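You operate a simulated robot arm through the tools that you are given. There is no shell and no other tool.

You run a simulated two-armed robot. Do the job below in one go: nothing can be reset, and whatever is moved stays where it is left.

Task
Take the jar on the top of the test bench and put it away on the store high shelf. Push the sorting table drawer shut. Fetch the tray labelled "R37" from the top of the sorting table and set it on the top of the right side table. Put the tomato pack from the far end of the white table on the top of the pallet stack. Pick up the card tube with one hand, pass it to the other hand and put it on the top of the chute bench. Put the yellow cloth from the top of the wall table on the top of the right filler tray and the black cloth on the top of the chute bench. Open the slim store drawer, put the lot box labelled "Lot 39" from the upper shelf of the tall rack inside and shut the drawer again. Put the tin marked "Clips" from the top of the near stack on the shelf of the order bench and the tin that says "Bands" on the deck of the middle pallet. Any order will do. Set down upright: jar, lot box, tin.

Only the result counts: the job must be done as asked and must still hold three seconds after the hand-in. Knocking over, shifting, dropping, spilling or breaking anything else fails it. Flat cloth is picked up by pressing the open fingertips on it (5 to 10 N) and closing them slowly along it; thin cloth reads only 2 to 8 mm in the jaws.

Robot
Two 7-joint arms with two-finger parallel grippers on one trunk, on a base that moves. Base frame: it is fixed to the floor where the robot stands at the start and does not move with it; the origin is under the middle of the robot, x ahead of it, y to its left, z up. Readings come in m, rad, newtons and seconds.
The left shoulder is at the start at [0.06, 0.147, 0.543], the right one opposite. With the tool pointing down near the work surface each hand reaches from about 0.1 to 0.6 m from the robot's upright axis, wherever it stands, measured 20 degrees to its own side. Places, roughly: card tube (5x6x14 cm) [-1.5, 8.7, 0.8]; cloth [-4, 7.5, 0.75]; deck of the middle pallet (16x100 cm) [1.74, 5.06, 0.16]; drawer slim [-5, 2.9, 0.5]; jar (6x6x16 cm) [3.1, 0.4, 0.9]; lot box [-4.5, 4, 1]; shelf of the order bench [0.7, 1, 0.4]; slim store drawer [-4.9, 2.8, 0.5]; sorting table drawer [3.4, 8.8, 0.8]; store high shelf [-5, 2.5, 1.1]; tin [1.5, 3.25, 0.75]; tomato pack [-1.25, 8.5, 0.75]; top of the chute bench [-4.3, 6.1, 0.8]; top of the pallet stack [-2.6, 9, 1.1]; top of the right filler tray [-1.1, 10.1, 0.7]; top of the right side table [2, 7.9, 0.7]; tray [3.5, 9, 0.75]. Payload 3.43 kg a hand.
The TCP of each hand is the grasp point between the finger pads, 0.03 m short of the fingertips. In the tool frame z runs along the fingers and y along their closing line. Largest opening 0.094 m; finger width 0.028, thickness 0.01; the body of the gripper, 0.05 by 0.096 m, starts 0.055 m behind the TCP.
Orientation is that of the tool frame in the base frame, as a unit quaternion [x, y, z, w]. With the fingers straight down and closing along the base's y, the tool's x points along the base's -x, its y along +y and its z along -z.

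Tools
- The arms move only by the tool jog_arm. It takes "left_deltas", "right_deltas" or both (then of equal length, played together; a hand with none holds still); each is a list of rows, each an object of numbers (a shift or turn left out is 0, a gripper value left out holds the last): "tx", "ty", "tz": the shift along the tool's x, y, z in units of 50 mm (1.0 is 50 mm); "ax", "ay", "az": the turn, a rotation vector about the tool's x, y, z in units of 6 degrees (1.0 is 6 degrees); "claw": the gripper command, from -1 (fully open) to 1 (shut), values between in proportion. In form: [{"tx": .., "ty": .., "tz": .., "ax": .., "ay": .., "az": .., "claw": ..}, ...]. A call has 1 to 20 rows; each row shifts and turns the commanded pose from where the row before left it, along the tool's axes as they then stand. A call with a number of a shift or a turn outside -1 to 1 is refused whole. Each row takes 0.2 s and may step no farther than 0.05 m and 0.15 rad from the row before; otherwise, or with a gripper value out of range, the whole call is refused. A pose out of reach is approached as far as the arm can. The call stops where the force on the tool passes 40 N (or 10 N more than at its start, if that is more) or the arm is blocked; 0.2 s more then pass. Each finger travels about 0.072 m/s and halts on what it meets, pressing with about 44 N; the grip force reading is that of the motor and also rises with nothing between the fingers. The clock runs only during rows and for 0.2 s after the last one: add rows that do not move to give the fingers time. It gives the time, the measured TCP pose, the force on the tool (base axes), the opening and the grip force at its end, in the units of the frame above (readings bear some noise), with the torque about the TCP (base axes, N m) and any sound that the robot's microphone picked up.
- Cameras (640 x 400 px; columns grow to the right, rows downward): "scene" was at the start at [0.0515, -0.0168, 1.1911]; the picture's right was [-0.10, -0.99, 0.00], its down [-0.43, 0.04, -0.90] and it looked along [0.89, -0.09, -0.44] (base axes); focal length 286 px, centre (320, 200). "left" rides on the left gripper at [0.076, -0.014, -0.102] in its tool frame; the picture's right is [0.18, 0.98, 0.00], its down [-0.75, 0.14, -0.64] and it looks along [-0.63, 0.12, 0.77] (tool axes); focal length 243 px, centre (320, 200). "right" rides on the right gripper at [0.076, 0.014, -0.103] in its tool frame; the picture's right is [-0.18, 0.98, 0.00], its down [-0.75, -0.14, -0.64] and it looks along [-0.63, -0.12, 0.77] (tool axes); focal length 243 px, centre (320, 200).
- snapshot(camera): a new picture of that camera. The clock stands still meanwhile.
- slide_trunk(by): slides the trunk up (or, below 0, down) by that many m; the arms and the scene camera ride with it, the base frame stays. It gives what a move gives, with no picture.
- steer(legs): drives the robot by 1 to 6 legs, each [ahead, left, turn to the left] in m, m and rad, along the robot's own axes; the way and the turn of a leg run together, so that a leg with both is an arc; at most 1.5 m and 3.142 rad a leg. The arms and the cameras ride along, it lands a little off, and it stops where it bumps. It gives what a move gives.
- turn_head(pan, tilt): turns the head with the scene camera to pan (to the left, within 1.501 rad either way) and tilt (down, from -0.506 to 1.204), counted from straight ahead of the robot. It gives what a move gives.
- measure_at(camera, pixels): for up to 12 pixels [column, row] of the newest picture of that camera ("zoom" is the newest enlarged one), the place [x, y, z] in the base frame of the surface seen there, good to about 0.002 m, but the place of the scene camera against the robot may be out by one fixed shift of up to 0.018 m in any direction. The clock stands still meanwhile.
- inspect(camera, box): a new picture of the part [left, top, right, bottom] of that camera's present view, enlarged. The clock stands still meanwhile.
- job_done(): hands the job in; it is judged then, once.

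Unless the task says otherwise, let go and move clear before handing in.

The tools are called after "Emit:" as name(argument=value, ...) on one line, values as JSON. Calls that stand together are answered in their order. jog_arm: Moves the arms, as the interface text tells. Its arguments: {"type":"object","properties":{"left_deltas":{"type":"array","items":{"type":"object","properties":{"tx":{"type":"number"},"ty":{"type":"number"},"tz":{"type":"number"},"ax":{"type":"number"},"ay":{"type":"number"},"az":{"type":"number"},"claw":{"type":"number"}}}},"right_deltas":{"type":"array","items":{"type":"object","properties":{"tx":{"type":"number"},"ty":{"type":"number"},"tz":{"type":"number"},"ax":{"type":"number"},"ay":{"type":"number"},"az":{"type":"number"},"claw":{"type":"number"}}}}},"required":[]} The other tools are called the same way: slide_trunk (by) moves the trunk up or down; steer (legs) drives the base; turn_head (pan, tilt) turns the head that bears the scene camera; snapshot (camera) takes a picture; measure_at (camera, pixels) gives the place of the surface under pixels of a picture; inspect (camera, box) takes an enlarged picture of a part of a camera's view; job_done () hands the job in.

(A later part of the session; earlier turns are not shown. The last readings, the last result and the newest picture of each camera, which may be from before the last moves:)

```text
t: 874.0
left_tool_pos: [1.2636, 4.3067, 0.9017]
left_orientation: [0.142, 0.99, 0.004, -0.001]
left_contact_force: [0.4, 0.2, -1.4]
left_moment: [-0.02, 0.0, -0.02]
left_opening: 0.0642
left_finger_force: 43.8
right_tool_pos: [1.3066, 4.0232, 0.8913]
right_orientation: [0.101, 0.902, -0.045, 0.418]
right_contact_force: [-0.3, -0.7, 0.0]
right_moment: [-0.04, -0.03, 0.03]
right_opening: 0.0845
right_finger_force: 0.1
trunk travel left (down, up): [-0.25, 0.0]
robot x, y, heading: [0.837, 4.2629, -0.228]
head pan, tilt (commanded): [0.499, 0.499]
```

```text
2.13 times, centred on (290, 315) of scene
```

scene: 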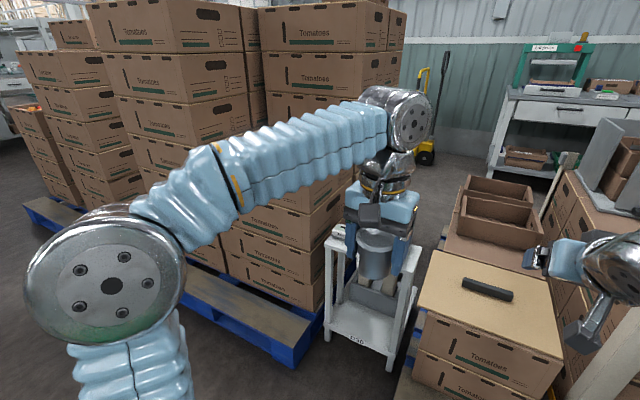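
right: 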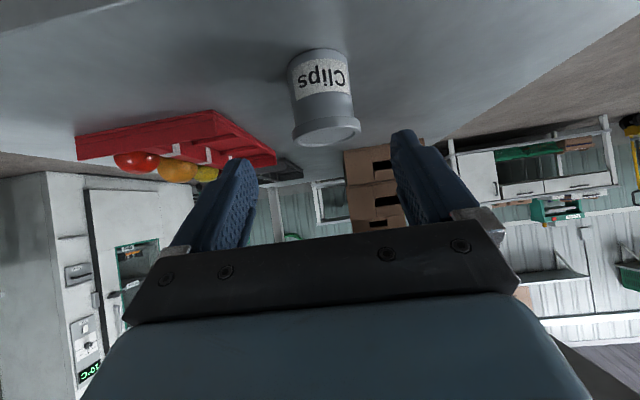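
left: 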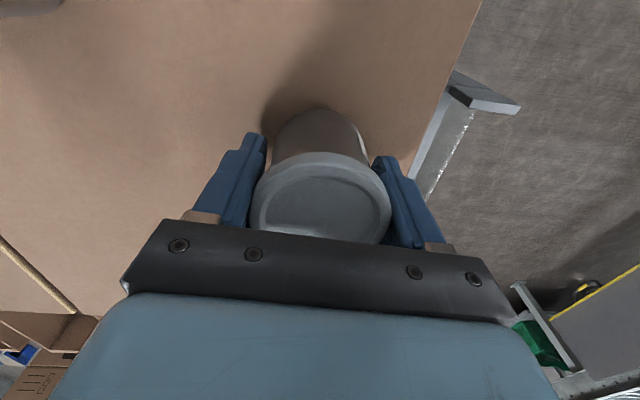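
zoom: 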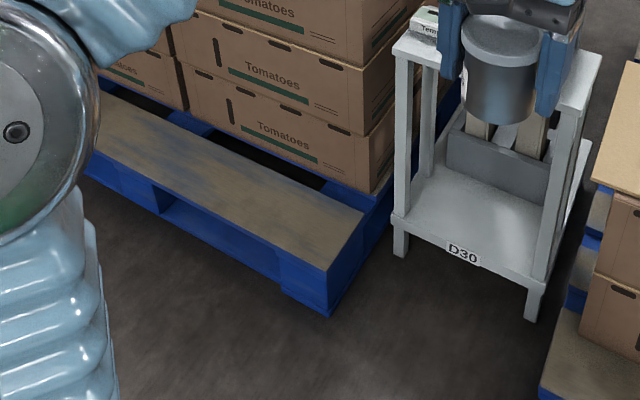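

The strip is at z 0.155, u≈0.44–0.60. I check how close the boxes behind it are, then drive alongside.

Emit:
measure_at(camera="scene", pixels=[[282, 288], [250, 270], [300, 280], [225, 255], [260, 305], [225, 285], [250, 322], [280, 338]])

Emit:
steer(legs=[[0, 0.75, 0]])

Emit:
turn_head(pan=0.15, tilt=0.8)

Emit:
snapshot(camera="scene")

```text
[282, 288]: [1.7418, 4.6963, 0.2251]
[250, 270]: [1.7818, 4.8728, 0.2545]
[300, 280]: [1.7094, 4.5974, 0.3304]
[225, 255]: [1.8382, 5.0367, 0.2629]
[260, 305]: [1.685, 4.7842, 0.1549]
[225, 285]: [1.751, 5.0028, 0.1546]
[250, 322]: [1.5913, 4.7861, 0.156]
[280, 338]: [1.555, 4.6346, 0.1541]
```

```text
t: 878.1
left_tool_pos: [1.4396, 5.0376, 0.9018]
left_orientation: [0.146, 0.989, 0.003, 0.0]
left_contact_force: [-0.1, 0.0, -1.8]
left_moment: [-0.03, -0.02, 0.0]
left_opening: 0.0641
left_finger_force: 43.9
right_tool_pos: [1.4797, 4.7524, 0.8908]
right_orientation: [0.105, 0.901, -0.047, 0.418]
right_contact_force: [0.2, -0.2, 0.1]
right_moment: [0.0, 0.01, -0.03]
right_opening: 0.0848
right_finger_force: 0.0
trunk travel left (down, up): [-0.25, 0.0]
robot x, y, heading: [1.0145, 4.995, -0.243]
head pan, tilt (commanded): [0.499, 0.499]
```

```text
t: 879.0
left_tool_pos: [1.4406, 5.0386, 0.9019]
left_orientation: [0.146, 0.989, 0.004, 0.0]
left_contact_force: [0.2, -0.6, -0.8]
left_moment: [0.01, 0.01, 0.0]
left_opening: 0.0645
left_finger_force: 44.2
right_tool_pos: [1.4794, 4.7533, 0.891]
right_orientation: [0.106, 0.901, -0.047, 0.419]
right_contact_force: [-0.5, -0.6, -0.1]
right_moment: [0.03, -0.01, -0.02]
right_opening: 0.0846
right_finger_force: 0.1
trunk travel left (down, up): [-0.25, 0.0]
robot x, y, heading: [1.0146, 5.0001, -0.24]
head pan, tilt (commanded): [0.15, 0.799]
```

```text
taken
```

scene: 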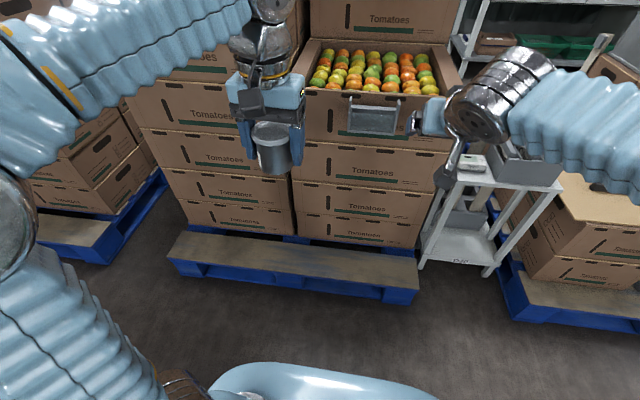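

The strip (290,260) lies right ahead below the left hand. I retract the right hand first (a grey holder sticks out of the box at (373,118)), then move 0.2 m closer.

Emit:
jog_arm(right_deltas=[{"tz": -0.72, "tx": 0.6}, {"tz": -0.72, "tx": 0.6}, {"tz": -0.72, "tx": 0.6}, {"tz": -0.5, "tx": 0.42}, {}])

Emit:
measure_at(camera="scene", pixels=[[373, 120], [350, 115], [400, 115], [370, 130], [245, 250], [345, 265], [290, 245], [290, 275]])

Emit:
steer(legs=[[0.2, 0, 0.01]])

```text
t: 880.1
left_tool_pos: [1.4398, 5.0378, 0.9017]
left_orientation: [0.147, 0.989, 0.003, 0.0]
left_contact_force: [-0.3, -0.1, -1.1]
left_moment: [0.0, -0.01, -0.03]
left_opening: 0.0642
left_finger_force: 44.2
right_tool_pos: [1.3104, 4.7948, 0.8909]
right_orientation: [0.106, 0.901, -0.048, 0.418]
right_contact_force: [0.2, 0.0, 0.0]
right_moment: [0.03, -0.02, -0.01]
right_opening: 0.0848
right_finger_force: 0.0
trunk travel left (down, up): [-0.25, 0.0]
robot x, y, heading: [1.0145, 4.9987, -0.238]
head pan, tilt (commanded): [0.15, 0.799]
```

```text
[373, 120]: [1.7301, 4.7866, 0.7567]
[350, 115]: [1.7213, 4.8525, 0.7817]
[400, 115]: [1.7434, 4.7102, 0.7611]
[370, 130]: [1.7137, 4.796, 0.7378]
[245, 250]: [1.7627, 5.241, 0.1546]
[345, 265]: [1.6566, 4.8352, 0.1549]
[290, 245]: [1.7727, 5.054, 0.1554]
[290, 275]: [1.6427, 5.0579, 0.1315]
```

```text
t: 881.7
left_tool_pos: [1.6336, 4.9907, 0.9018]
left_orientation: [0.145, 0.989, 0.004, 0.0]
left_contact_force: [-0.3, -0.7, -1.9]
left_moment: [-0.04, -0.01, -0.02]
left_opening: 0.0645
left_finger_force: 44.5
right_tool_pos: [1.5047, 4.7482, 0.891]
right_orientation: [0.105, 0.901, -0.047, 0.419]
right_contact_force: [-1.1, 0.0, 0.8]
right_moment: [-0.01, -0.01, -0.01]
right_opening: 0.0843
right_finger_force: 0.0
trunk travel left (down, up): [-0.25, 0.0]
robot x, y, heading: [1.2094, 4.954, -0.239]
head pan, tilt (commanded): [0.15, 0.799]
```

Left hand is over the strip's edge. Lower it in stages.

Emit:
jog_arm(left_deltas=[{"tz": 0.7}, {"tz": 0.95}, {"tz": 0.95}, {"tz": 0.95}, {"tz": 0.95}, {"tz": 0.95}, {"tz": 0.95}, {"tz": 0.95}, {"tz": 0.95}, {"tz": 0.95}, {}])

Emit:
snapshot(camera="scene")

Emit:
snapshot(camera="left")

```text
t: 884.1
left_tool_pos: [1.6357, 4.9946, 0.4386]
left_orientation: [0.144, 0.99, 0.003, 0.0]
left_contact_force: [-0.3, -0.2, -1.8]
left_moment: [-0.01, 0.02, 0.0]
left_opening: 0.0642
left_finger_force: 43.5
right_tool_pos: [1.5039, 4.7487, 0.8908]
right_orientation: [0.104, 0.901, -0.047, 0.418]
right_contact_force: [-0.6, 0.6, -0.8]
right_moment: [0.04, -0.01, -0.02]
right_opening: 0.0846
right_finger_force: 0.0
trunk travel left (down, up): [-0.25, 0.0]
robot x, y, heading: [1.207, 4.9501, -0.238]
head pan, tilt (commanded): [0.15, 0.799]
```

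```text
taken
```

scene: 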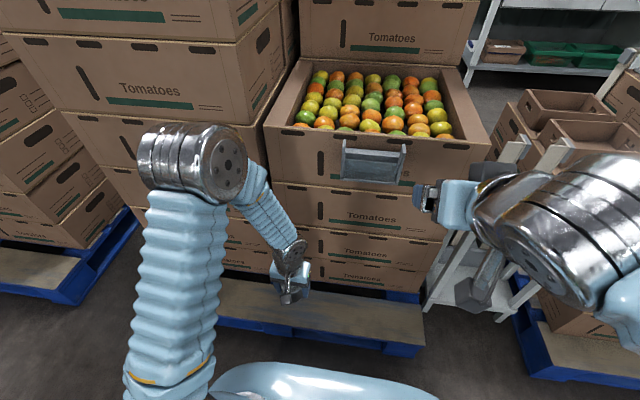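

```text
taken
```

left: 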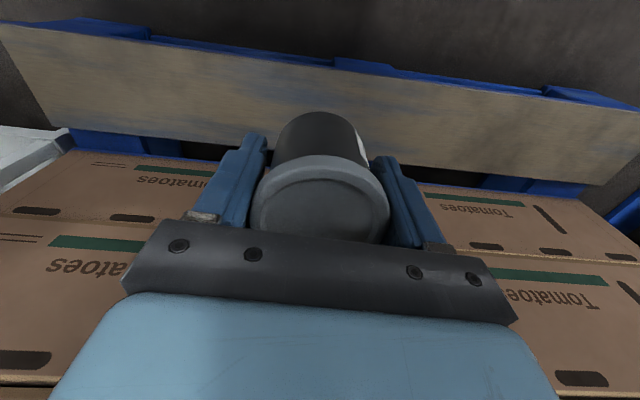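

The deck strip shows in the wrist view between rows 50 and 165. I measure its edges.

Emit:
measure_at(camera="left", pixels=[[300, 60], [250, 52], [220, 140], [430, 165], [400, 85], [240, 100], [430, 120], [250, 175], [470, 215]])

```text
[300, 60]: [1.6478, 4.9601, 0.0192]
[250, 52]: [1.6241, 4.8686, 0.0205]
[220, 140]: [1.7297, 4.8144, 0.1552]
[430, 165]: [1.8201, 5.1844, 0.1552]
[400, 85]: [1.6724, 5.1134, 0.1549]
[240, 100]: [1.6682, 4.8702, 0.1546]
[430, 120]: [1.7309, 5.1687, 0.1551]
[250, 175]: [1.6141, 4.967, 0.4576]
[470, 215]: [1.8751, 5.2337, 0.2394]
```

Strip spans u 0.455–0.60. Shift forward 6.6 cm to its middle and lower close to it.

Emit:
jog_arm(left_deltas=[{"tx": -0.66}, {"tx": -0.66}, {"tz": 0.7}, {"tz": 0.9}, {"tz": 0.9}, {"tz": 0.9}, {"tz": 0.7}, {"tz": 0.3}, {}])

```text
t: 886.1
left_tool_pos: [1.6973, 4.9773, 0.2202]
left_orientation: [0.145, 0.989, 0.003, 0.0]
left_contact_force: [-0.8, -0.2, -0.5]
left_moment: [-0.01, 0.0, -0.03]
left_opening: 0.0642
left_finger_force: 44.3
right_tool_pos: [1.5047, 4.7469, 0.8897]
right_orientation: [0.104, 0.901, -0.047, 0.418]
right_contact_force: [-0.4, 0.6, -0.2]
right_moment: [0.02, 0.01, -0.02]
right_opening: 0.0846
right_finger_force: 0.1
trunk travel left (down, up): [-0.25, 0.0]
robot x, y, heading: [1.2054, 4.9524, -0.237]
head pan, tilt (commanded): [0.15, 0.799]
```

Emit:
jog_arm(left_deltas=[{"tz": 0.25}, {"tz": 0.12}, {"tz": 0.06}, {}, {"tz": 0.04}, {}])

Emit:
jog_arm(left_deltas=[{"tz": 0.03}, {}, {"tz": 0.03}, {}, {}])

```text
t: 887.5
left_tool_pos: [1.6975, 4.9781, 0.1956]
left_orientation: [0.145, 0.989, 0.004, -0.001]
left_contact_force: [0.6, 0.2, -1.3]
left_moment: [0.04, -0.01, 0.03]
left_opening: 0.0643
left_finger_force: 44.5
right_tool_pos: [1.505, 4.7482, 0.8914]
right_orientation: [0.104, 0.901, -0.047, 0.418]
right_contact_force: [-0.7, 0.2, -0.3]
right_moment: [0.01, -0.02, -0.01]
right_opening: 0.0845
right_finger_force: 0.1
trunk travel left (down, up): [-0.25, 0.0]
robot x, y, heading: [1.2123, 4.9516, -0.238]
head pan, tilt (commanded): [0.15, 0.799]
```

```text
t: 888.7
left_tool_pos: [1.6971, 4.977, 0.1938]
left_orientation: [0.145, 0.989, 0.003, 0.0]
left_contact_force: [0.8, 0.5, -2.1]
left_moment: [-0.02, -0.03, 0.0]
left_opening: 0.0641
left_finger_force: 43.5
right_tool_pos: [1.5053, 4.7478, 0.8907]
right_orientation: [0.104, 0.901, -0.047, 0.419]
right_contact_force: [0.9, 0.5, 0.1]
right_moment: [-0.01, 0.01, 0.01]
right_opening: 0.0844
right_finger_force: 0.0
trunk travel left (down, up): [-0.25, 0.0]
robot x, y, heading: [1.2077, 4.952, -0.24]
head pan, tilt (commanded): [0.15, 0.799]
```

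Emit:
jog_arm(left_deltas=[{"tz": 0.025}, {}, {"tz": 0.025}, {}, {}])

```text
t: 889.9
left_tool_pos: [1.6972, 4.9772, 0.1934]
left_orientation: [0.144, 0.99, 0.003, 0.001]
left_contact_force: [-5.4, 1.1, 35.6]
left_moment: [0.02, 0.28, 0.0]
left_opening: 0.0639
left_finger_force: 44.2
right_tool_pos: [1.5028, 4.7465, 0.8912]
right_orientation: [0.104, 0.901, -0.047, 0.419]
right_contact_force: [-0.5, 0.4, 0.2]
right_moment: [0.0, 0.02, -0.01]
right_opening: 0.0846
right_finger_force: 0.1
trunk travel left (down, up): [-0.25, 0.0]
robot x, y, heading: [1.2071, 4.9507, -0.237]
head pan, tilt (commanded): [0.15, 0.799]
```

Firm contact. Ease off 1.5 mm, open, and rise.

Emit:
jog_arm(left_deltas=[{"tz": -0.03}, {"claw": -0.4}, {"claw": -0.55}, {"claw": -0.75}, {"claw": -0.9}, {}, {"tz": -0.5}, {"tz": -0.9}, {"tz": -0.9}, {"tz": -0.9}, {}])

Emit:
snapshot(camera="left")

Emit:
jog_arm(left_deltas=[{"tx": 0.8}, {"tz": -0.95}, {"tz": -0.95}, {"tz": -0.95}, {"tz": -0.95}, {"tz": -0.95}, {"tz": -0.95}, {"tz": -0.95}, {"tz": -0.95}, {"tz": -0.95}, {}])

Emit:
snapshot(camera="scene")

```text
t: 892.3
left_tool_pos: [1.698, 4.9778, 0.353]
left_orientation: [0.145, 0.989, 0.004, 0.0]
left_contact_force: [1.1, 0.0, 0.5]
left_moment: [0.0, -0.03, 0.0]
left_opening: 0.0896
left_finger_force: 0.1
right_tool_pos: [1.5046, 4.748, 0.8902]
right_orientation: [0.104, 0.901, -0.047, 0.419]
right_contact_force: [0.2, 0.9, -0.4]
right_moment: [0.0, 0.06, -0.03]
right_opening: 0.0846
right_finger_force: 0.1
trunk travel left (down, up): [-0.25, 0.0]
robot x, y, heading: [1.2087, 4.9539, -0.235]
head pan, tilt (commanded): [0.15, 0.799]
```

```text
taken
```

left: 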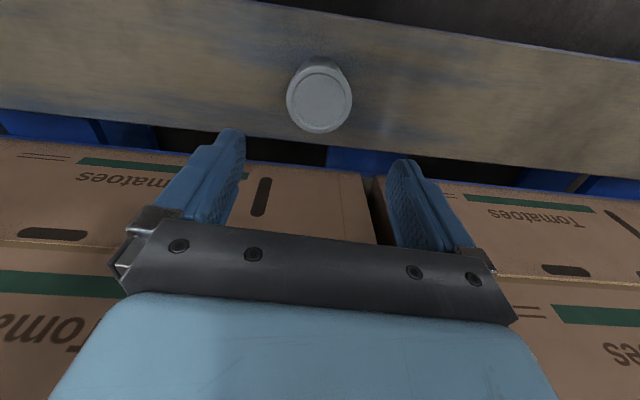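

```text
t: 894.7
left_tool_pos: [1.6571, 4.9858, 0.7791]
left_orientation: [0.144, 0.99, 0.005, 0.0]
left_contact_force: [0.7, 0.7, -0.9]
left_moment: [0.01, -0.01, 0.0]
left_opening: 0.0893
left_finger_force: 0.0
right_tool_pos: [1.5044, 4.7476, 0.8895]
right_orientation: [0.103, 0.901, -0.046, 0.418]
right_contact_force: [-0.1, -0.7, 1.0]
right_moment: [-0.02, -0.02, 0.01]
right_opening: 0.0844
right_finger_force: 0.1
trunk travel left (down, up): [-0.25, 0.0]
robot x, y, heading: [1.2102, 4.9532, -0.234]
head pan, tilt (commanded): [0.15, 0.799]
```

```text
taken
```

scene: 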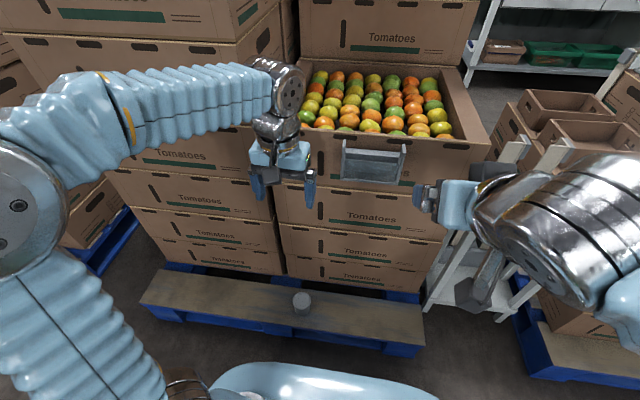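

Bands stands upright on the middle pallet's deck. Next the sorting table: back off, raise the left hand, turn north and look ahead.

Emit:
jog_arm(left_deltas=[{"tz": -0.9}, {"tz": -0.9, "tx": 0.3}, {"tz": -0.9, "tx": 0.4}, {"tx": 0.9, "claw": -1}, {}], right_deltas=[{"ay": 1}, {"ay": 1}, {"ay": 1}, {"ay": 1}, {"ay": 1}])

Emit:
steer(legs=[[-0.25, 0, 0], [0, 0, 1.57], [0.9, 0, 0]])

Emit:
turn_head(pan=0.0, tilt=0.3)

Emit:
snapshot(camera="scene")

```text
t: 895.9
left_tool_pos: [1.5815, 5.0075, 0.9167]
left_orientation: [0.144, 0.99, 0.004, -0.001]
left_contact_force: [-0.1, 0.3, 0.5]
left_moment: [-0.05, -0.04, 0.0]
left_opening: 0.0938
left_finger_force: 0.1
right_tool_pos: [1.5059, 4.7474, 0.8893]
right_orientation: [0.111, 0.979, -0.017, 0.171]
right_contact_force: [0.5, 0.4, -0.1]
right_moment: [-0.02, -0.04, -0.03]
right_opening: 0.0845
right_finger_force: 0.1
trunk travel left (down, up): [-0.25, 0.0]
robot x, y, heading: [1.2087, 4.951, -0.236]
head pan, tilt (commanded): [0.15, 0.799]
```

```text
t: 905.9
left_tool_pos: [1.1271, 6.2514, 0.9174]
left_orientation: [-0.593, 0.805, 0.002, -0.003]
left_contact_force: [0.3, 0.2, -0.2]
left_moment: [-0.03, 0.0, 0.01]
left_opening: 0.094
left_finger_force: 0.0
right_tool_pos: [1.3867, 6.1713, 0.8894]
right_orientation: [-0.608, 0.775, 0.107, 0.134]
right_contact_force: [0.4, 0.3, 0.1]
right_moment: [0.01, 0.02, -0.03]
right_opening: 0.0847
right_finger_force: 0.0
trunk travel left (down, up): [-0.25, 0.0]
robot x, y, heading: [1.1766, 5.872, 1.321]
head pan, tilt (commanded): [0.15, 0.799]
```

```text
t: 906.8
left_tool_pos: [1.1272, 6.2515, 0.915]
left_orientation: [-0.593, 0.805, 0.002, -0.003]
left_contact_force: [-0.6, -0.2, -0.1]
left_moment: [0.0, 0.01, 0.03]
left_opening: 0.0941
left_finger_force: 0.0
right_tool_pos: [1.3854, 6.1726, 0.8889]
right_orientation: [-0.608, 0.775, 0.108, 0.135]
right_contact_force: [1.0, 0.5, 0.5]
right_moment: [-0.01, -0.02, 0.0]
right_opening: 0.0848
right_finger_force: 0.0
trunk travel left (down, up): [-0.25, 0.0]
robot x, y, heading: [1.1796, 5.877, 1.322]
head pan, tilt (commanded): [0.0, 0.3]
```

```text
taken
```

scene: 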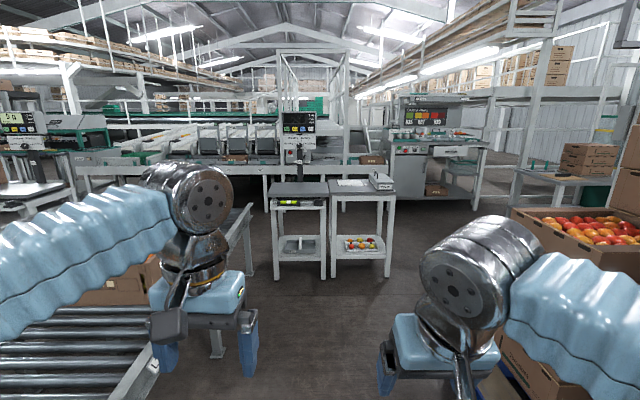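

Ahead are two small side tables ((300,210) and (362,200)) and at right the sorting table (435,145). I zoom in and measure.

Emit:
inspect(camera="scene", box=[260, 80, 520, 290])

Emit:
measure_at(camera="scene", pixels=[[300, 188], [360, 187], [335, 190], [390, 193], [390, 275], [330, 277], [395, 140], [440, 140], [480, 150], [460, 152], [445, 195], [275, 275]])

```text
1.90 times, centred on (390, 185) of scene
```

zoom: 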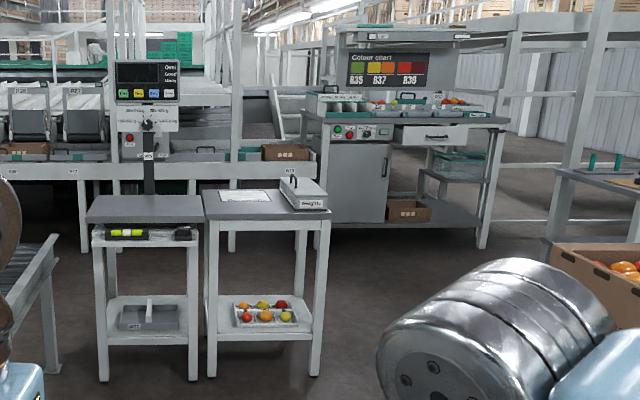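

```text
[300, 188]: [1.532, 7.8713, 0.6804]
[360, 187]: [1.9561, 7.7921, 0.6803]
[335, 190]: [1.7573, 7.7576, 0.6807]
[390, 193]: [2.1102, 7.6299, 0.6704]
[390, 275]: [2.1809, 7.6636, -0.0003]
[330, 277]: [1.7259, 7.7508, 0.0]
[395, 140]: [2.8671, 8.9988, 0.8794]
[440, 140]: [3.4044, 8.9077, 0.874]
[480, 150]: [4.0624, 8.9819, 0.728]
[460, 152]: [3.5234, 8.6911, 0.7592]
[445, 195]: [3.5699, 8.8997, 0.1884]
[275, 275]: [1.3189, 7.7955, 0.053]
```

The sorting table (front v≈9.3) is north-east, with trays and a slightly open drawer; the right side table top is z 0.68. I advance 1 m north and look right for a path.

Emit:
steer(legs=[[1.1, 0.0, 0.02]])

Emit:
turn_head(pan=-0.8, tilt=0.35)

Emit:
snapshot(camera="scene")

```text
t: 912.5
left_tool_pos: [1.3938, 7.3291, 0.9155]
left_orientation: [-0.595, 0.804, 0.003, -0.002]
left_contact_force: [0.0, 0.2, 0.6]
left_moment: [-0.02, 0.02, -0.01]
left_opening: 0.094
left_finger_force: 0.0
right_tool_pos: [1.6522, 7.2529, 0.8901]
right_orientation: [-0.611, 0.773, 0.107, 0.134]
right_contact_force: [-0.3, 1.2, 0.6]
right_moment: [-0.01, 0.02, -0.01]
right_opening: 0.0845
right_finger_force: 0.1
trunk travel left (down, up): [-0.25, 0.0]
robot x, y, heading: [1.4503, 6.9583, 1.327]
head pan, tilt (commanded): [0.0, 0.3]
```

```text
t: 913.6
left_tool_pos: [1.3912, 7.3284, 0.9155]
left_orientation: [-0.596, 0.803, 0.001, -0.002]
left_contact_force: [-0.1, -0.1, -0.2]
left_moment: [0.02, 0.0, -0.01]
left_opening: 0.094
left_finger_force: 0.0
right_tool_pos: [1.6533, 7.2517, 0.8904]
right_orientation: [-0.611, 0.773, 0.108, 0.133]
right_contact_force: [-0.5, 0.4, 0.1]
right_moment: [0.0, -0.02, 0.04]
right_opening: 0.0847
right_finger_force: 0.1
trunk travel left (down, up): [-0.25, 0.0]
robot x, y, heading: [1.449, 6.9552, 1.33]
head pan, tilt (commanded): [-0.799, 0.351]
```

```text
taken
```

scene: 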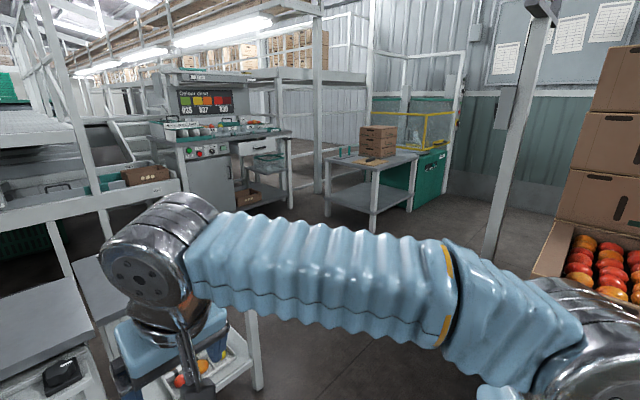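

Emit:
measure_at(camera="scene", pixels=[[550, 268], [575, 225], [492, 245], [330, 215], [375, 228], [235, 200], [290, 205], [190, 130], [255, 145], [285, 137], [165, 130], [250, 390]])

Emit:
inspect(camera="scene", box=[140, 90, 320, 220])

```text
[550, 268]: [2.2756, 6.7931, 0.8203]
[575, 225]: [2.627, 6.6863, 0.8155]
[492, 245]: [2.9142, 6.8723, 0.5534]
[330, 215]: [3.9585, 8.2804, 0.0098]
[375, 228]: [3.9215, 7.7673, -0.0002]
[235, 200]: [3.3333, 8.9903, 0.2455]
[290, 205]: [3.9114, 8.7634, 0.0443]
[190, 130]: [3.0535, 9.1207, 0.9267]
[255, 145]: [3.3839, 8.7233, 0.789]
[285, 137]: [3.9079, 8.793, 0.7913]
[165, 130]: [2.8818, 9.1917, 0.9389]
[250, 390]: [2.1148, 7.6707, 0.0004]
```

```text
3.08 times, centred on (230, 155) of scene
```

zoom: 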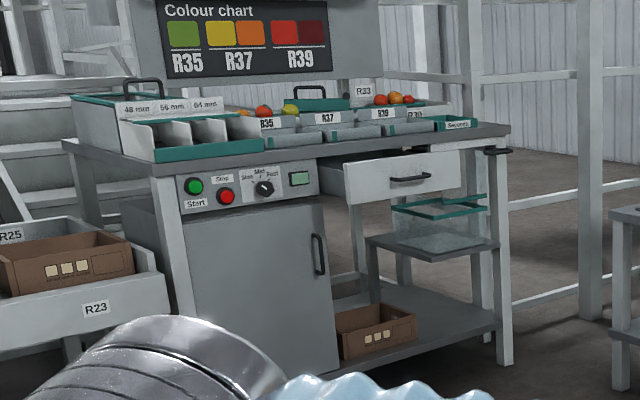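

Trays R35, R37, R39 stand on the sorting table and its drawer is partly open. I go forward 0.44 m and sidestep right between the crate pallet and the side table.

Emit:
steer(legs=[[0.43, 0, 0.012], [0, -0.75, 0], [0, -0.7, 0]])

Emit:
turn_head(pan=0.0, tilt=0.3)

Emit:
snapshot(camera="scene")

```text
t: 922.5
left_tool_pos: [2.7056, 7.4888, 0.9221]
left_orientation: [-0.582, 0.813, 0.014, 0.008]
left_contact_force: [0.2, 0.7, 1.0]
left_moment: [-0.04, -0.01, 0.0]
left_opening: 0.094
left_finger_force: 0.1
right_tool_pos: [2.9616, 7.403, 0.8956]
right_orientation: [-0.595, 0.782, 0.117, 0.145]
right_contact_force: [-0.8, 0.5, -0.4]
right_moment: [-0.04, -0.02, 0.0]
right_opening: 0.0847
right_finger_force: 0.1
trunk travel left (down, up): [-0.25, 0.0]
robot x, y, heading: [2.7491, 7.1358, 1.3]
head pan, tilt (commanded): [-0.799, 0.351]
stopped in leg 3: the robot was blocked; the commanded pose is now the measured one
```

```text
t: 923.6
left_tool_pos: [2.7174, 7.4921, 0.9211]
left_orientation: [-0.581, 0.814, 0.014, 0.001]
left_contact_force: [-0.2, 0.0, -0.4]
left_moment: [0.03, -0.05, 0.0]
left_opening: 0.0941
left_finger_force: 0.1
right_tool_pos: [2.9721, 7.4062, 0.8915]
right_orientation: [-0.594, 0.783, 0.117, 0.139]
right_contact_force: [-0.3, -0.2, 0.0]
right_moment: [0.03, -0.03, -0.02]
right_opening: 0.0846
right_finger_force: 0.1
trunk travel left (down, up): [-0.25, 0.0]
robot x, y, heading: [2.7511, 7.1372, 1.297]
head pan, tilt (commanded): [0.0, 0.3]
```

```text
taken
```

scene: 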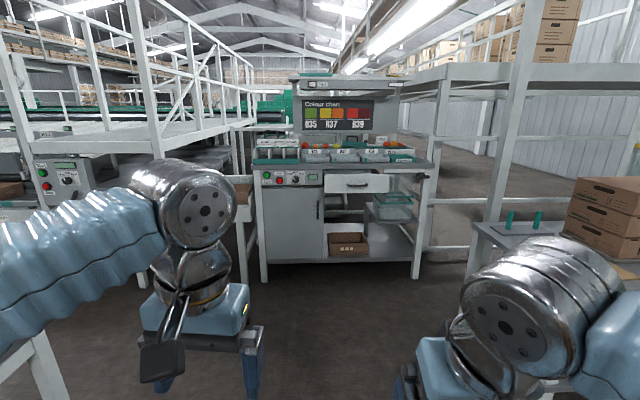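

The right side touched a white post. The sorting table is straight ahead, so I step left, square up and drive forward 1.05 m.

Emit:
steer(legs=[[0, 0.06, 0]])

Emit:
steer(legs=[[0.3, 0, 0.045], [0.75, -0.1, 0]])

Emit:
turn_head(pan=-0.1, tilt=0.4)

Emit:
snapshot(camera="scene")

```text
t: 924.6
left_tool_pos: [2.654, 7.5062, 0.9208]
left_orientation: [-0.581, 0.814, 0.015, 0.004]
left_contact_force: [0.0, 0.0, 0.1]
left_moment: [0.02, 0.03, 0.0]
left_opening: 0.094
left_finger_force: 0.0
right_tool_pos: [2.9113, 7.4219, 0.8916]
right_orientation: [-0.595, 0.782, 0.119, 0.143]
right_contact_force: [0.0, -0.1, -1.0]
right_moment: [0.05, 0.0, -0.02]
right_opening: 0.0846
right_finger_force: 0.1
trunk travel left (down, up): [-0.25, 0.0]
robot x, y, heading: [2.6895, 7.1501, 1.297]
head pan, tilt (commanded): [0.0, 0.3]
```

```text
t: 930.3
left_tool_pos: [2.9761, 8.5006, 0.9217]
left_orientation: [-0.602, 0.798, 0.014, 0.003]
left_contact_force: [0.5, -0.4, 0.4]
left_moment: [0.05, 0.01, -0.02]
left_opening: 0.0942
left_finger_force: 0.2
right_tool_pos: [3.2376, 8.4288, 0.8931]
right_orientation: [-0.615, 0.767, 0.122, 0.139]
right_contact_force: [0.2, -0.3, -0.8]
right_moment: [-0.01, -0.01, -0.02]
right_opening: 0.0846
right_finger_force: 0.0
trunk travel left (down, up): [-0.25, 0.0]
robot x, y, heading: [3.0317, 8.1486, 1.348]
head pan, tilt (commanded): [0.0, 0.3]
```

```text
t: 931.0
left_tool_pos: [2.9768, 8.5016, 0.9214]
left_orientation: [-0.602, 0.798, 0.014, 0.003]
left_contact_force: [0.7, 0.7, 0.0]
left_moment: [0.01, -0.01, -0.04]
left_opening: 0.0938
left_finger_force: 0.1
right_tool_pos: [3.2378, 8.4297, 0.8919]
right_orientation: [-0.614, 0.767, 0.122, 0.139]
right_contact_force: [0.8, 0.3, 0.1]
right_moment: [0.06, -0.02, 0.0]
right_opening: 0.0848
right_finger_force: 0.1
trunk travel left (down, up): [-0.25, 0.0]
robot x, y, heading: [3.0319, 8.15, 1.347]
head pan, tilt (commanded): [-0.099, 0.4]
```

```text
taken
```

scene: 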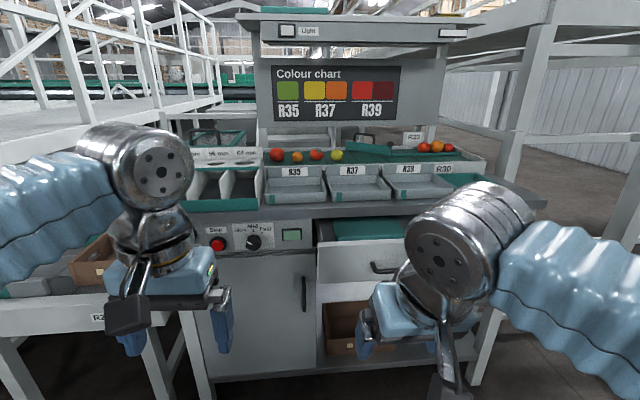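

The three grey trays with labels R35, R37, R39 are at (297,185), (356,184), (415,182). I zoom in.

Emit:
inspect(camera="scene", box=[240, 130, 500, 260])

Emit:
measure_at(camera="scene", pixels=[[358, 185], [330, 205], [390, 202], [328, 175], [382, 173], [356, 170], [356, 200], [298, 190], [415, 188], [360, 225], [345, 214], [375, 270]])

```text
2.46 times, centred on (370, 195) of scene
```

zoom: 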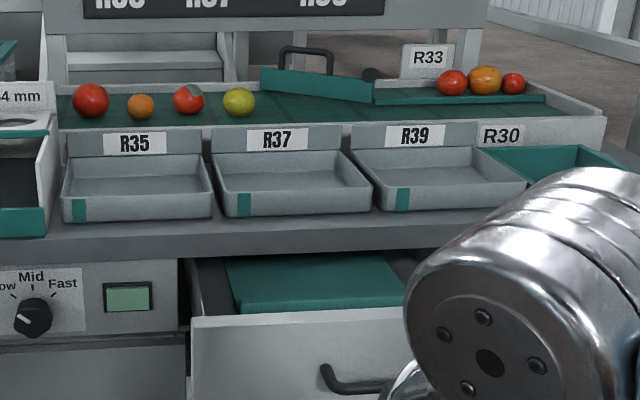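

```text
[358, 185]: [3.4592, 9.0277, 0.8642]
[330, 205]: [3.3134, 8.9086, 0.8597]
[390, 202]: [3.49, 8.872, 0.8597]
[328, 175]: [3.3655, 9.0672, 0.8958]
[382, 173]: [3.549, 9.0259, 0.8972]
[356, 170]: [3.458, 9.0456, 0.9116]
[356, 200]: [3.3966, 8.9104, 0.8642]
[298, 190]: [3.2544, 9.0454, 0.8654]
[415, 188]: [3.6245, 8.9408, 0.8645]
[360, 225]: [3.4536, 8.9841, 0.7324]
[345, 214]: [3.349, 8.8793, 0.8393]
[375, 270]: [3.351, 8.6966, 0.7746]
```

R37 is the middle tray (about 18×15 cm, rim z≈0.865, table z≈0.84). First I'll shut the drawer; I look at its handle with the right wrist camera.

Emit:
snapshot(camera="right")

Emit:
turn_head(pan=-0.5, tilt=0.7)

Emit:
snapshot(camera="scene")

```text
taken
```

right: 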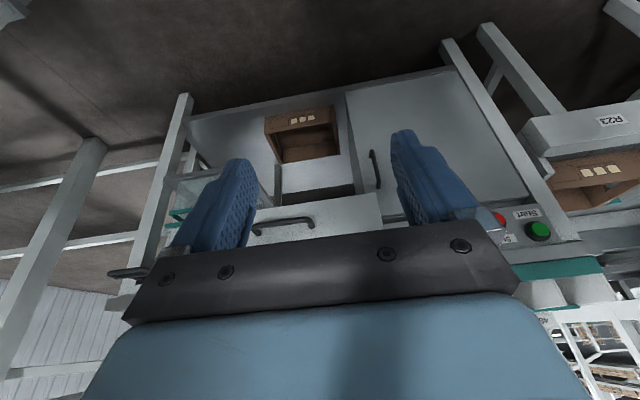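

```text
t: 931.8
left_tool_pos: [2.9781, 8.5028, 0.9207]
left_orientation: [-0.602, 0.798, 0.014, 0.002]
left_contact_force: [-0.3, -0.2, 0.5]
left_moment: [-0.05, -0.02, -0.04]
left_opening: 0.0936
left_finger_force: 0.0
right_tool_pos: [3.238, 8.4287, 0.891]
right_orientation: [-0.614, 0.767, 0.122, 0.139]
right_contact_force: [-0.4, 0.3, 0.1]
right_moment: [-0.01, 0.02, -0.02]
right_opening: 0.0848
right_finger_force: 0.1
trunk travel left (down, up): [-0.25, 0.0]
robot x, y, heading: [3.0358, 8.1528, 1.347]
head pan, tilt (commanded): [-0.499, 0.7]
```

```text
taken
```

scene: 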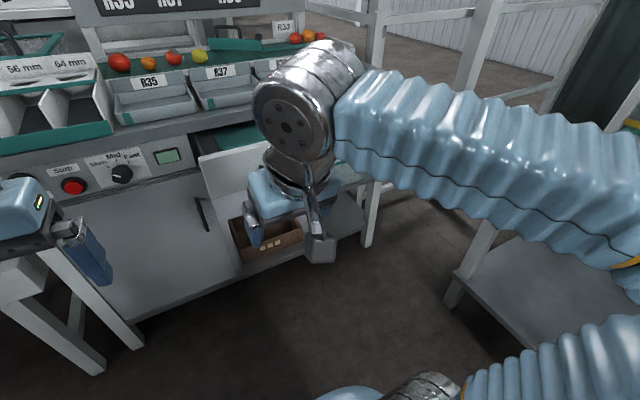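

The drawer handle is at (283,225) in the right wrist view. I measure it and the panel.

Emit:
measure_at(camera="right", pixels=[[283, 224], [258, 231], [308, 219], [340, 215], [370, 205], [345, 200], [300, 240], [350, 232], [280, 200]])

```text
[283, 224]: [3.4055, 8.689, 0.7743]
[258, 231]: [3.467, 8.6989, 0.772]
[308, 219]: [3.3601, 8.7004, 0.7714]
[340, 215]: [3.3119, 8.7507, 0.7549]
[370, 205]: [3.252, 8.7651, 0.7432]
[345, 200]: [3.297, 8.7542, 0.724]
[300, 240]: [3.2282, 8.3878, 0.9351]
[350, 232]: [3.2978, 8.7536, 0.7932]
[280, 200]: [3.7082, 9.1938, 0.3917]
```

Handle bar: centre u≈1.35, v≈9.236, z≈0.772. I position so the closed right fingers come down just in front of it.

Emit:
steer(legs=[[0, -0.11, -0.004], [0.16, 0, 0]])

Emit:
jog_arm(right_deltas=[{"claw": 1}, {"claw": 1}, {"tz": 0.93, "tx": 0.36}, {"tz": 0.93, "tx": 0.36}, {"tz": 0.12, "tx": 0.05}, {}])

Emit:
snapshot(camera="right")

Emit:
snapshot(camera="scene")

```text
t: 934.0
left_tool_pos: [3.1213, 8.6314, 0.9209]
left_orientation: [-0.601, 0.799, 0.014, 0.003]
left_contact_force: [0.9, 0.4, 0.4]
left_moment: [-0.01, 0.0, 0.0]
left_opening: 0.0939
left_finger_force: 0.0
right_tool_pos: [3.3814, 8.5582, 0.8928]
right_orientation: [-0.613, 0.768, 0.122, 0.139]
right_contact_force: [-0.3, -0.2, 0.2]
right_moment: [0.01, 0.01, -0.04]
right_opening: 0.0845
right_finger_force: 0.1
trunk travel left (down, up): [-0.25, 0.0]
robot x, y, heading: [3.1742, 8.2813, 1.342]
head pan, tilt (commanded): [-0.499, 0.7]
```

```text
t: 935.4
left_tool_pos: [3.1219, 8.6328, 0.9197]
left_orientation: [-0.601, 0.799, 0.014, 0.003]
left_contact_force: [0.2, 0.8, -0.6]
left_moment: [0.02, 0.0, 0.0]
left_opening: 0.0941
left_finger_force: 0.2
right_tool_pos: [3.379, 8.5603, 0.786]
right_orientation: [-0.613, 0.768, 0.122, 0.14]
right_contact_force: [-0.1, -0.3, 0.0]
right_moment: [0.02, -0.05, 0.02]
right_opening: 0.0001
right_finger_force: 32.7
trunk travel left (down, up): [-0.25, 0.0]
robot x, y, heading: [3.176, 8.281, 1.345]
head pan, tilt (commanded): [-0.499, 0.7]
```

```text
taken
```

right: 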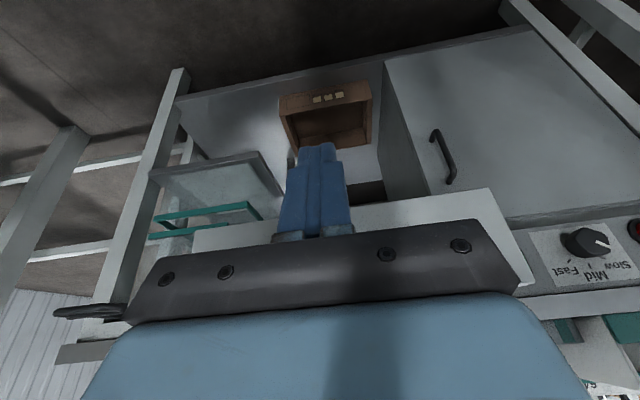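

```text
taken
```

scene: 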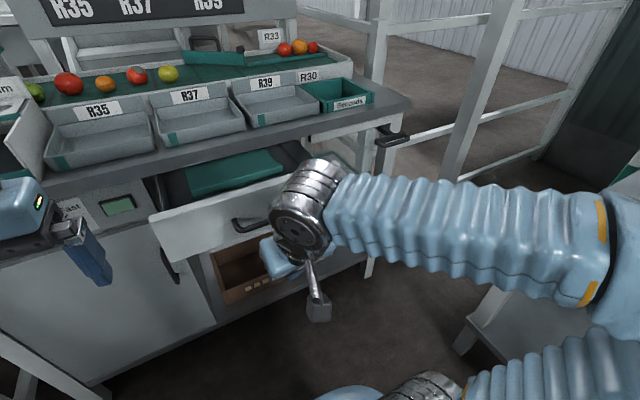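

The closed fingers are in front of the handle. Approach and push slowly.

Emit:
jog_arm(right_deltas=[{"tz": 0.3, "tx": -0.75}, {"tz": 0.28, "tx": -0.7}, {"tz": 0.05, "tx": -0.12}, {"tz": 0.044, "tx": -0.11}, {"tz": 0.044, "tx": -0.11}, {"tz": 0.044, "tx": -0.11}, {"tz": 0.044, "tx": -0.11}, {"tz": 0.044, "tx": -0.11}, {"tz": 0.044, "tx": -0.11}, {"tz": 0.044, "tx": -0.11}, {"tz": 0.044, "tx": -0.11}, {"tz": 0.044, "tx": -0.11}, {"tz": 0.044, "tx": -0.11}, {"tz": 0.044, "tx": -0.11}, {"tz": 0.044, "tx": -0.11}, {"tz": 0.044, "tx": -0.11}, {"tz": 0.044, "tx": -0.11}, {"tz": 0.044, "tx": -0.11}, {"tz": 0.044, "tx": -0.11}])

Emit:
snapshot(camera="scene")

```text
t: 939.4
left_tool_pos: [3.1214, 8.6325, 0.9201]
left_orientation: [-0.601, 0.799, 0.014, 0.003]
left_contact_force: [-0.2, -0.3, -0.5]
left_moment: [0.01, 0.02, 0.0]
left_opening: 0.0939
left_finger_force: 0.1
right_tool_pos: [3.4186, 8.7356, 0.7826]
right_orientation: [-0.613, 0.768, 0.122, 0.139]
right_contact_force: [-0.3, -1.3, -1.2]
right_moment: [-0.07, 0.02, 0.02]
right_opening: 0.0
right_finger_force: 33.3
trunk travel left (down, up): [-0.25, 0.0]
robot x, y, heading: [3.1713, 8.2815, 1.345]
head pan, tilt (commanded): [-0.499, 0.7]
```

```text
taken
```

scene: 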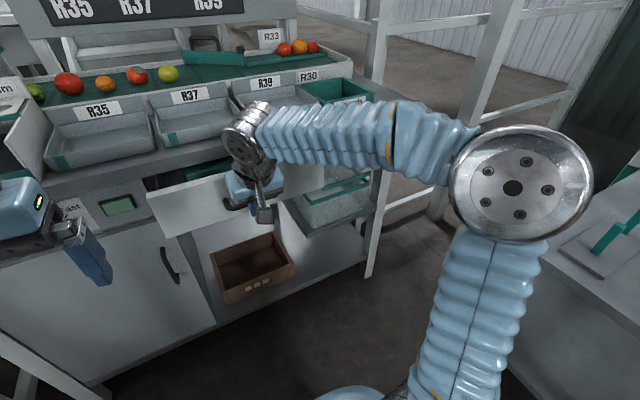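

The drawer is going in. Continue pushing until it seats.

Emit:
jog_arm(right_deltas=[{"tz": 0.04, "tx": -0.1}, {"tz": 0.04, "tx": -0.1}, {"tz": 0.04, "tx": -0.1}, {"tz": 0.04, "tx": -0.1}, {"tz": 0.04, "tx": -0.1}, {"tz": 0.04, "tx": -0.1}, {"tz": 0.04, "tx": -0.1}, {"tz": 0.04, "tx": -0.1}, {"tz": 0.04, "tx": -0.1}, {"tz": 0.04, "tx": -0.1}, {"tz": 0.04, "tx": -0.1}, {"tz": 0.04, "tx": -0.1}, {"tz": 0.04, "tx": -0.1}, {"tz": 0.04, "tx": -0.1}, {"tz": 0.04, "tx": -0.1}, {"tz": 0.04, "tx": -0.1}])

Emit:
snapshot(camera="scene")

```text
t: 942.8
left_tool_pos: [3.1229, 8.6319, 0.9218]
left_orientation: [-0.6, 0.8, 0.014, 0.003]
left_contact_force: [0.3, -0.2, -0.3]
left_moment: [0.0, 0.02, 0.0]
left_opening: 0.0939
left_finger_force: 0.0
right_tool_pos: [3.437, 8.8131, 0.7811]
right_orientation: [-0.614, 0.769, 0.115, 0.134]
right_contact_force: [-2.4, -10.8, 1.0]
right_moment: [-0.17, 0.02, -0.04]
right_opening: 0.0
right_finger_force: 33.1
trunk travel left (down, up): [-0.25, 0.0]
robot x, y, heading: [3.1747, 8.2832, 1.343]
head pan, tilt (commanded): [-0.499, 0.7]
stopped in row 16 (right hand): the force on the tool passed its limit at 47 N (the readings are from after the stop); the commanded pose is now the measured one
```

```text
taken
```

scene: 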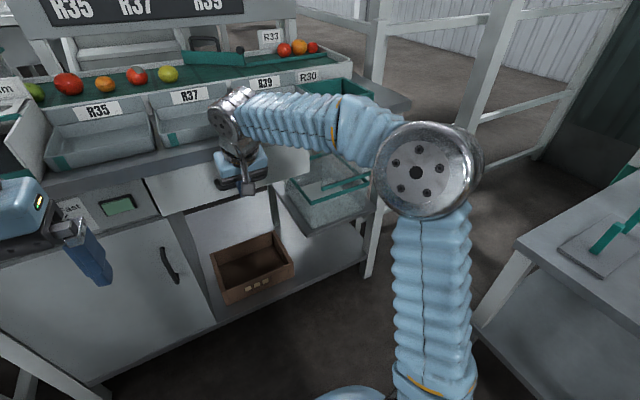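

It stopped firmly, flush with the control panel. I back the hand off and verify.

Emit:
jog_arm(right_deltas=[{"tz": -0.2, "tx": 0.5}, {"tz": -0.33, "tx": 0.84}, {"tz": -0.33, "tx": 0.84}, {"tz": -0.33, "tx": 0.84}, {"tz": -0.9, "tx": -0.35}, {"tz": -0.9, "tx": -0.35}, {"tz": -0.5, "tx": -0.2}, {"claw": -1}, {}])

Emit:
turn_head(pan=0.0, tilt=0.65)

Emit:
snapshot(camera="scene")

```text
t: 944.8
left_tool_pos: [3.1215, 8.6328, 0.9199]
left_orientation: [-0.601, 0.799, 0.014, 0.002]
left_contact_force: [0.0, -0.4, -0.8]
left_moment: [-0.01, 0.01, -0.02]
left_opening: 0.0938
left_finger_force: 0.1
right_tool_pos: [3.4069, 8.6589, 0.9067]
right_orientation: [-0.614, 0.769, 0.117, 0.134]
right_contact_force: [0.7, -0.9, 0.6]
right_moment: [0.04, -0.01, -0.01]
right_opening: 0.0823
right_finger_force: 0.1
trunk travel left (down, up): [-0.25, 0.0]
robot x, y, heading: [3.1794, 8.2827, 1.342]
head pan, tilt (commanded): [-0.499, 0.7]
```

```text
t: 945.7
left_tool_pos: [3.1215, 8.6332, 0.9215]
left_orientation: [-0.6, 0.8, 0.014, 0.003]
left_contact_force: [0.6, -0.2, -0.2]
left_moment: [-0.03, 0.04, -0.01]
left_opening: 0.0938
left_finger_force: 0.1
right_tool_pos: [3.4067, 8.6592, 0.9066]
right_orientation: [-0.614, 0.769, 0.116, 0.135]
right_contact_force: [0.3, -0.8, -0.4]
right_moment: [0.04, -0.03, 0.04]
right_opening: 0.0943
right_finger_force: 0.0
trunk travel left (down, up): [-0.25, 0.0]
robot x, y, heading: [3.1758, 8.2844, 1.345]
head pan, tilt (commanded): [0.0, 0.649]
```

```text
taken
```

scene: 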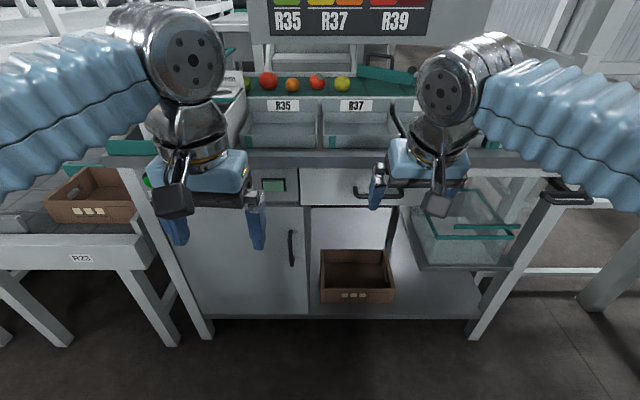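

The drawer panel (330,190) looks flush with the control panel (275,190). I confirm by measuring both planes.

Emit:
measure_at(camera="scene", pixels=[[325, 190], [345, 185], [290, 195], [262, 190], [340, 170], [300, 170], [360, 130], [330, 150], [390, 150], [355, 105]])

Emit:
inspect(camera="scene", box=[230, 80, 470, 220])

```text
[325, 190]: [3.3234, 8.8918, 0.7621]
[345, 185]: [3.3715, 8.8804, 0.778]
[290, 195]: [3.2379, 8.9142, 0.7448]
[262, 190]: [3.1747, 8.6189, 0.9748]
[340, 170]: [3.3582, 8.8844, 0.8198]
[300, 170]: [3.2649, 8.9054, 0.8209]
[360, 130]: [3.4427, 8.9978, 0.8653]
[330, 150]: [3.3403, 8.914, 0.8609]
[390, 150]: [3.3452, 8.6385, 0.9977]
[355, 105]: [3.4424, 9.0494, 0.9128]
```

```text
2.67 times, centred on (350, 150) of scene
```

zoom: 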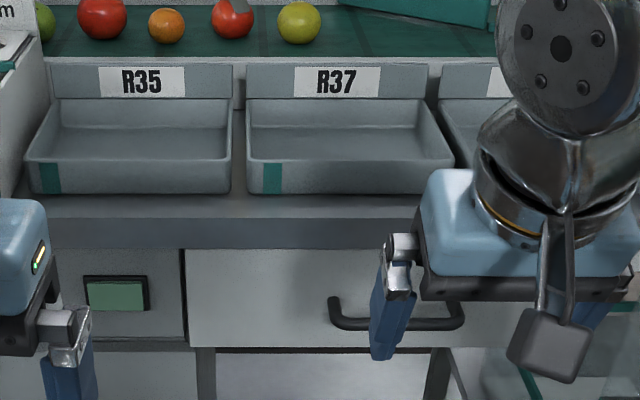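

Planes agree (v≈9.415), so the drawer is shut. Now the R37 tray: I measure a vertical profile of its front wall and floor.

Emit:
measure_at(camera="scene", pixels=[[345, 120], [345, 128], [345, 133], [345, 136], [345, 139], [345, 143], [345, 147], [345, 150], [345, 154], [345, 158], [345, 162], [345, 112]])

Emit:
measure_at(camera="zoom", pixels=[[250, 160], [245, 150], [240, 150], [236, 150], [232, 150], [238, 190], [455, 160], [450, 155], [300, 175], [300, 165], [300, 158], [300, 195]])

```text
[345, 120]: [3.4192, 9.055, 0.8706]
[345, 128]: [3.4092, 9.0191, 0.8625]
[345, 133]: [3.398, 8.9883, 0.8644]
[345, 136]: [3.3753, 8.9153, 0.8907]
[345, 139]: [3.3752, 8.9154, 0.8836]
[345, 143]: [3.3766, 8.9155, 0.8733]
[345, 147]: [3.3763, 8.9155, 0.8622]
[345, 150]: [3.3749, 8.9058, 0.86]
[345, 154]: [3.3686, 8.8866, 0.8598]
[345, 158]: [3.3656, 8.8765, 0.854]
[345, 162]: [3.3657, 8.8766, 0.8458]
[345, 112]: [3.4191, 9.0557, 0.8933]
```

```text
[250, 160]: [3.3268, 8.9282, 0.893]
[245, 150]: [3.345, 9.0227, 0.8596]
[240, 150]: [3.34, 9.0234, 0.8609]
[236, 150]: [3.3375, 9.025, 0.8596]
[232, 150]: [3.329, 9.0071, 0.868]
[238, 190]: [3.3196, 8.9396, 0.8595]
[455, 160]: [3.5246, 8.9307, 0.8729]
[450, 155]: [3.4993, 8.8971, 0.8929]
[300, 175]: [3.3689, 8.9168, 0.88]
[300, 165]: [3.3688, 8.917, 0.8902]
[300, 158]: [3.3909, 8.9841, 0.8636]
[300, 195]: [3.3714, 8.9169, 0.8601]
```

The tray's front wall stands at v≈9.459, z 0.860–0.893, with ~1.2 cm gaps to its neighbours, so I'll pinch the front wall with both hands. First I orient both hands vertical with fingers closing front-to-back and raise them.

Emit:
jog_arm(left_deltas=[{"tz": -0.6}, {"az": 1}, {"az": 1}, {"az": 1}, {"az": 1}, {"az": 1}, {"az": 1}, {"az": 1}, {"az": 1}, {"az": 1}, {"az": 1}, {"az": 1}, {"az": 1}, {"az": 1}, {"az": 1}, {"az": 1}, {}, {}, {}, {}], right_deltas=[{"tx": 0.8, "tz": -0.5}, {"ay": 1}, {"ay": 1}, {"ay": 1}, {"ay": 0.58}, {"az": -1}, {"az": -1}, {"az": -1}, {"az": -1}, {"az": -1}, {"az": -1}, {"az": -1}, {"az": -1}, {"az": -1}, {"az": -1}, {"az": -1}, {"az": -1}, {"az": -1}, {"az": -1}, {"az": -1}])

Emit:
steer(legs=[[0, -0.095, -0.003]])

Emit:
snapshot(camera="scene")

```text
t: 949.9
left_tool_pos: [3.1204, 8.6323, 0.95]
left_orientation: [0.14, 0.99, 0.011, -0.008]
left_contact_force: [0.9, -0.6, -0.4]
left_moment: [0.0, -0.03, 0.0]
left_opening: 0.094
left_finger_force: 0.1
right_tool_pos: [3.3934, 8.6115, 0.9164]
right_orientation: [0.994, -0.109, -0.008, 0.007]
right_contact_force: [0.1, 0.0, -0.2]
right_moment: [-0.03, 0.01, 0.01]
right_opening: 0.0944
right_finger_force: 0.0
trunk travel left (down, up): [-0.25, 0.0]
robot x, y, heading: [3.1752, 8.2797, 1.343]
head pan, tilt (commanded): [0.0, 0.649]
```

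```text
t: 951.0
left_tool_pos: [3.216, 8.6103, 0.9494]
left_orientation: [0.142, 0.99, 0.012, -0.008]
left_contact_force: [0.1, -0.4, -0.2]
left_moment: [-0.01, -0.01, 0.01]
left_opening: 0.0939
left_finger_force: 0.2
right_tool_pos: [3.4869, 8.5895, 0.9176]
right_orientation: [0.994, -0.112, -0.008, 0.007]
right_contact_force: [0.4, -0.3, 0.5]
right_moment: [0.01, 0.01, 0.03]
right_opening: 0.094
right_finger_force: 0.0
trunk travel left (down, up): [-0.25, 0.0]
robot x, y, heading: [3.2695, 8.2609, 1.338]
head pan, tilt (commanded): [0.0, 0.649]
```

```text
taken
```

scene: 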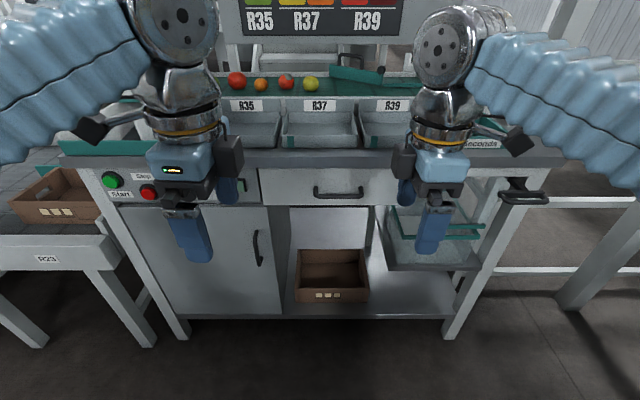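

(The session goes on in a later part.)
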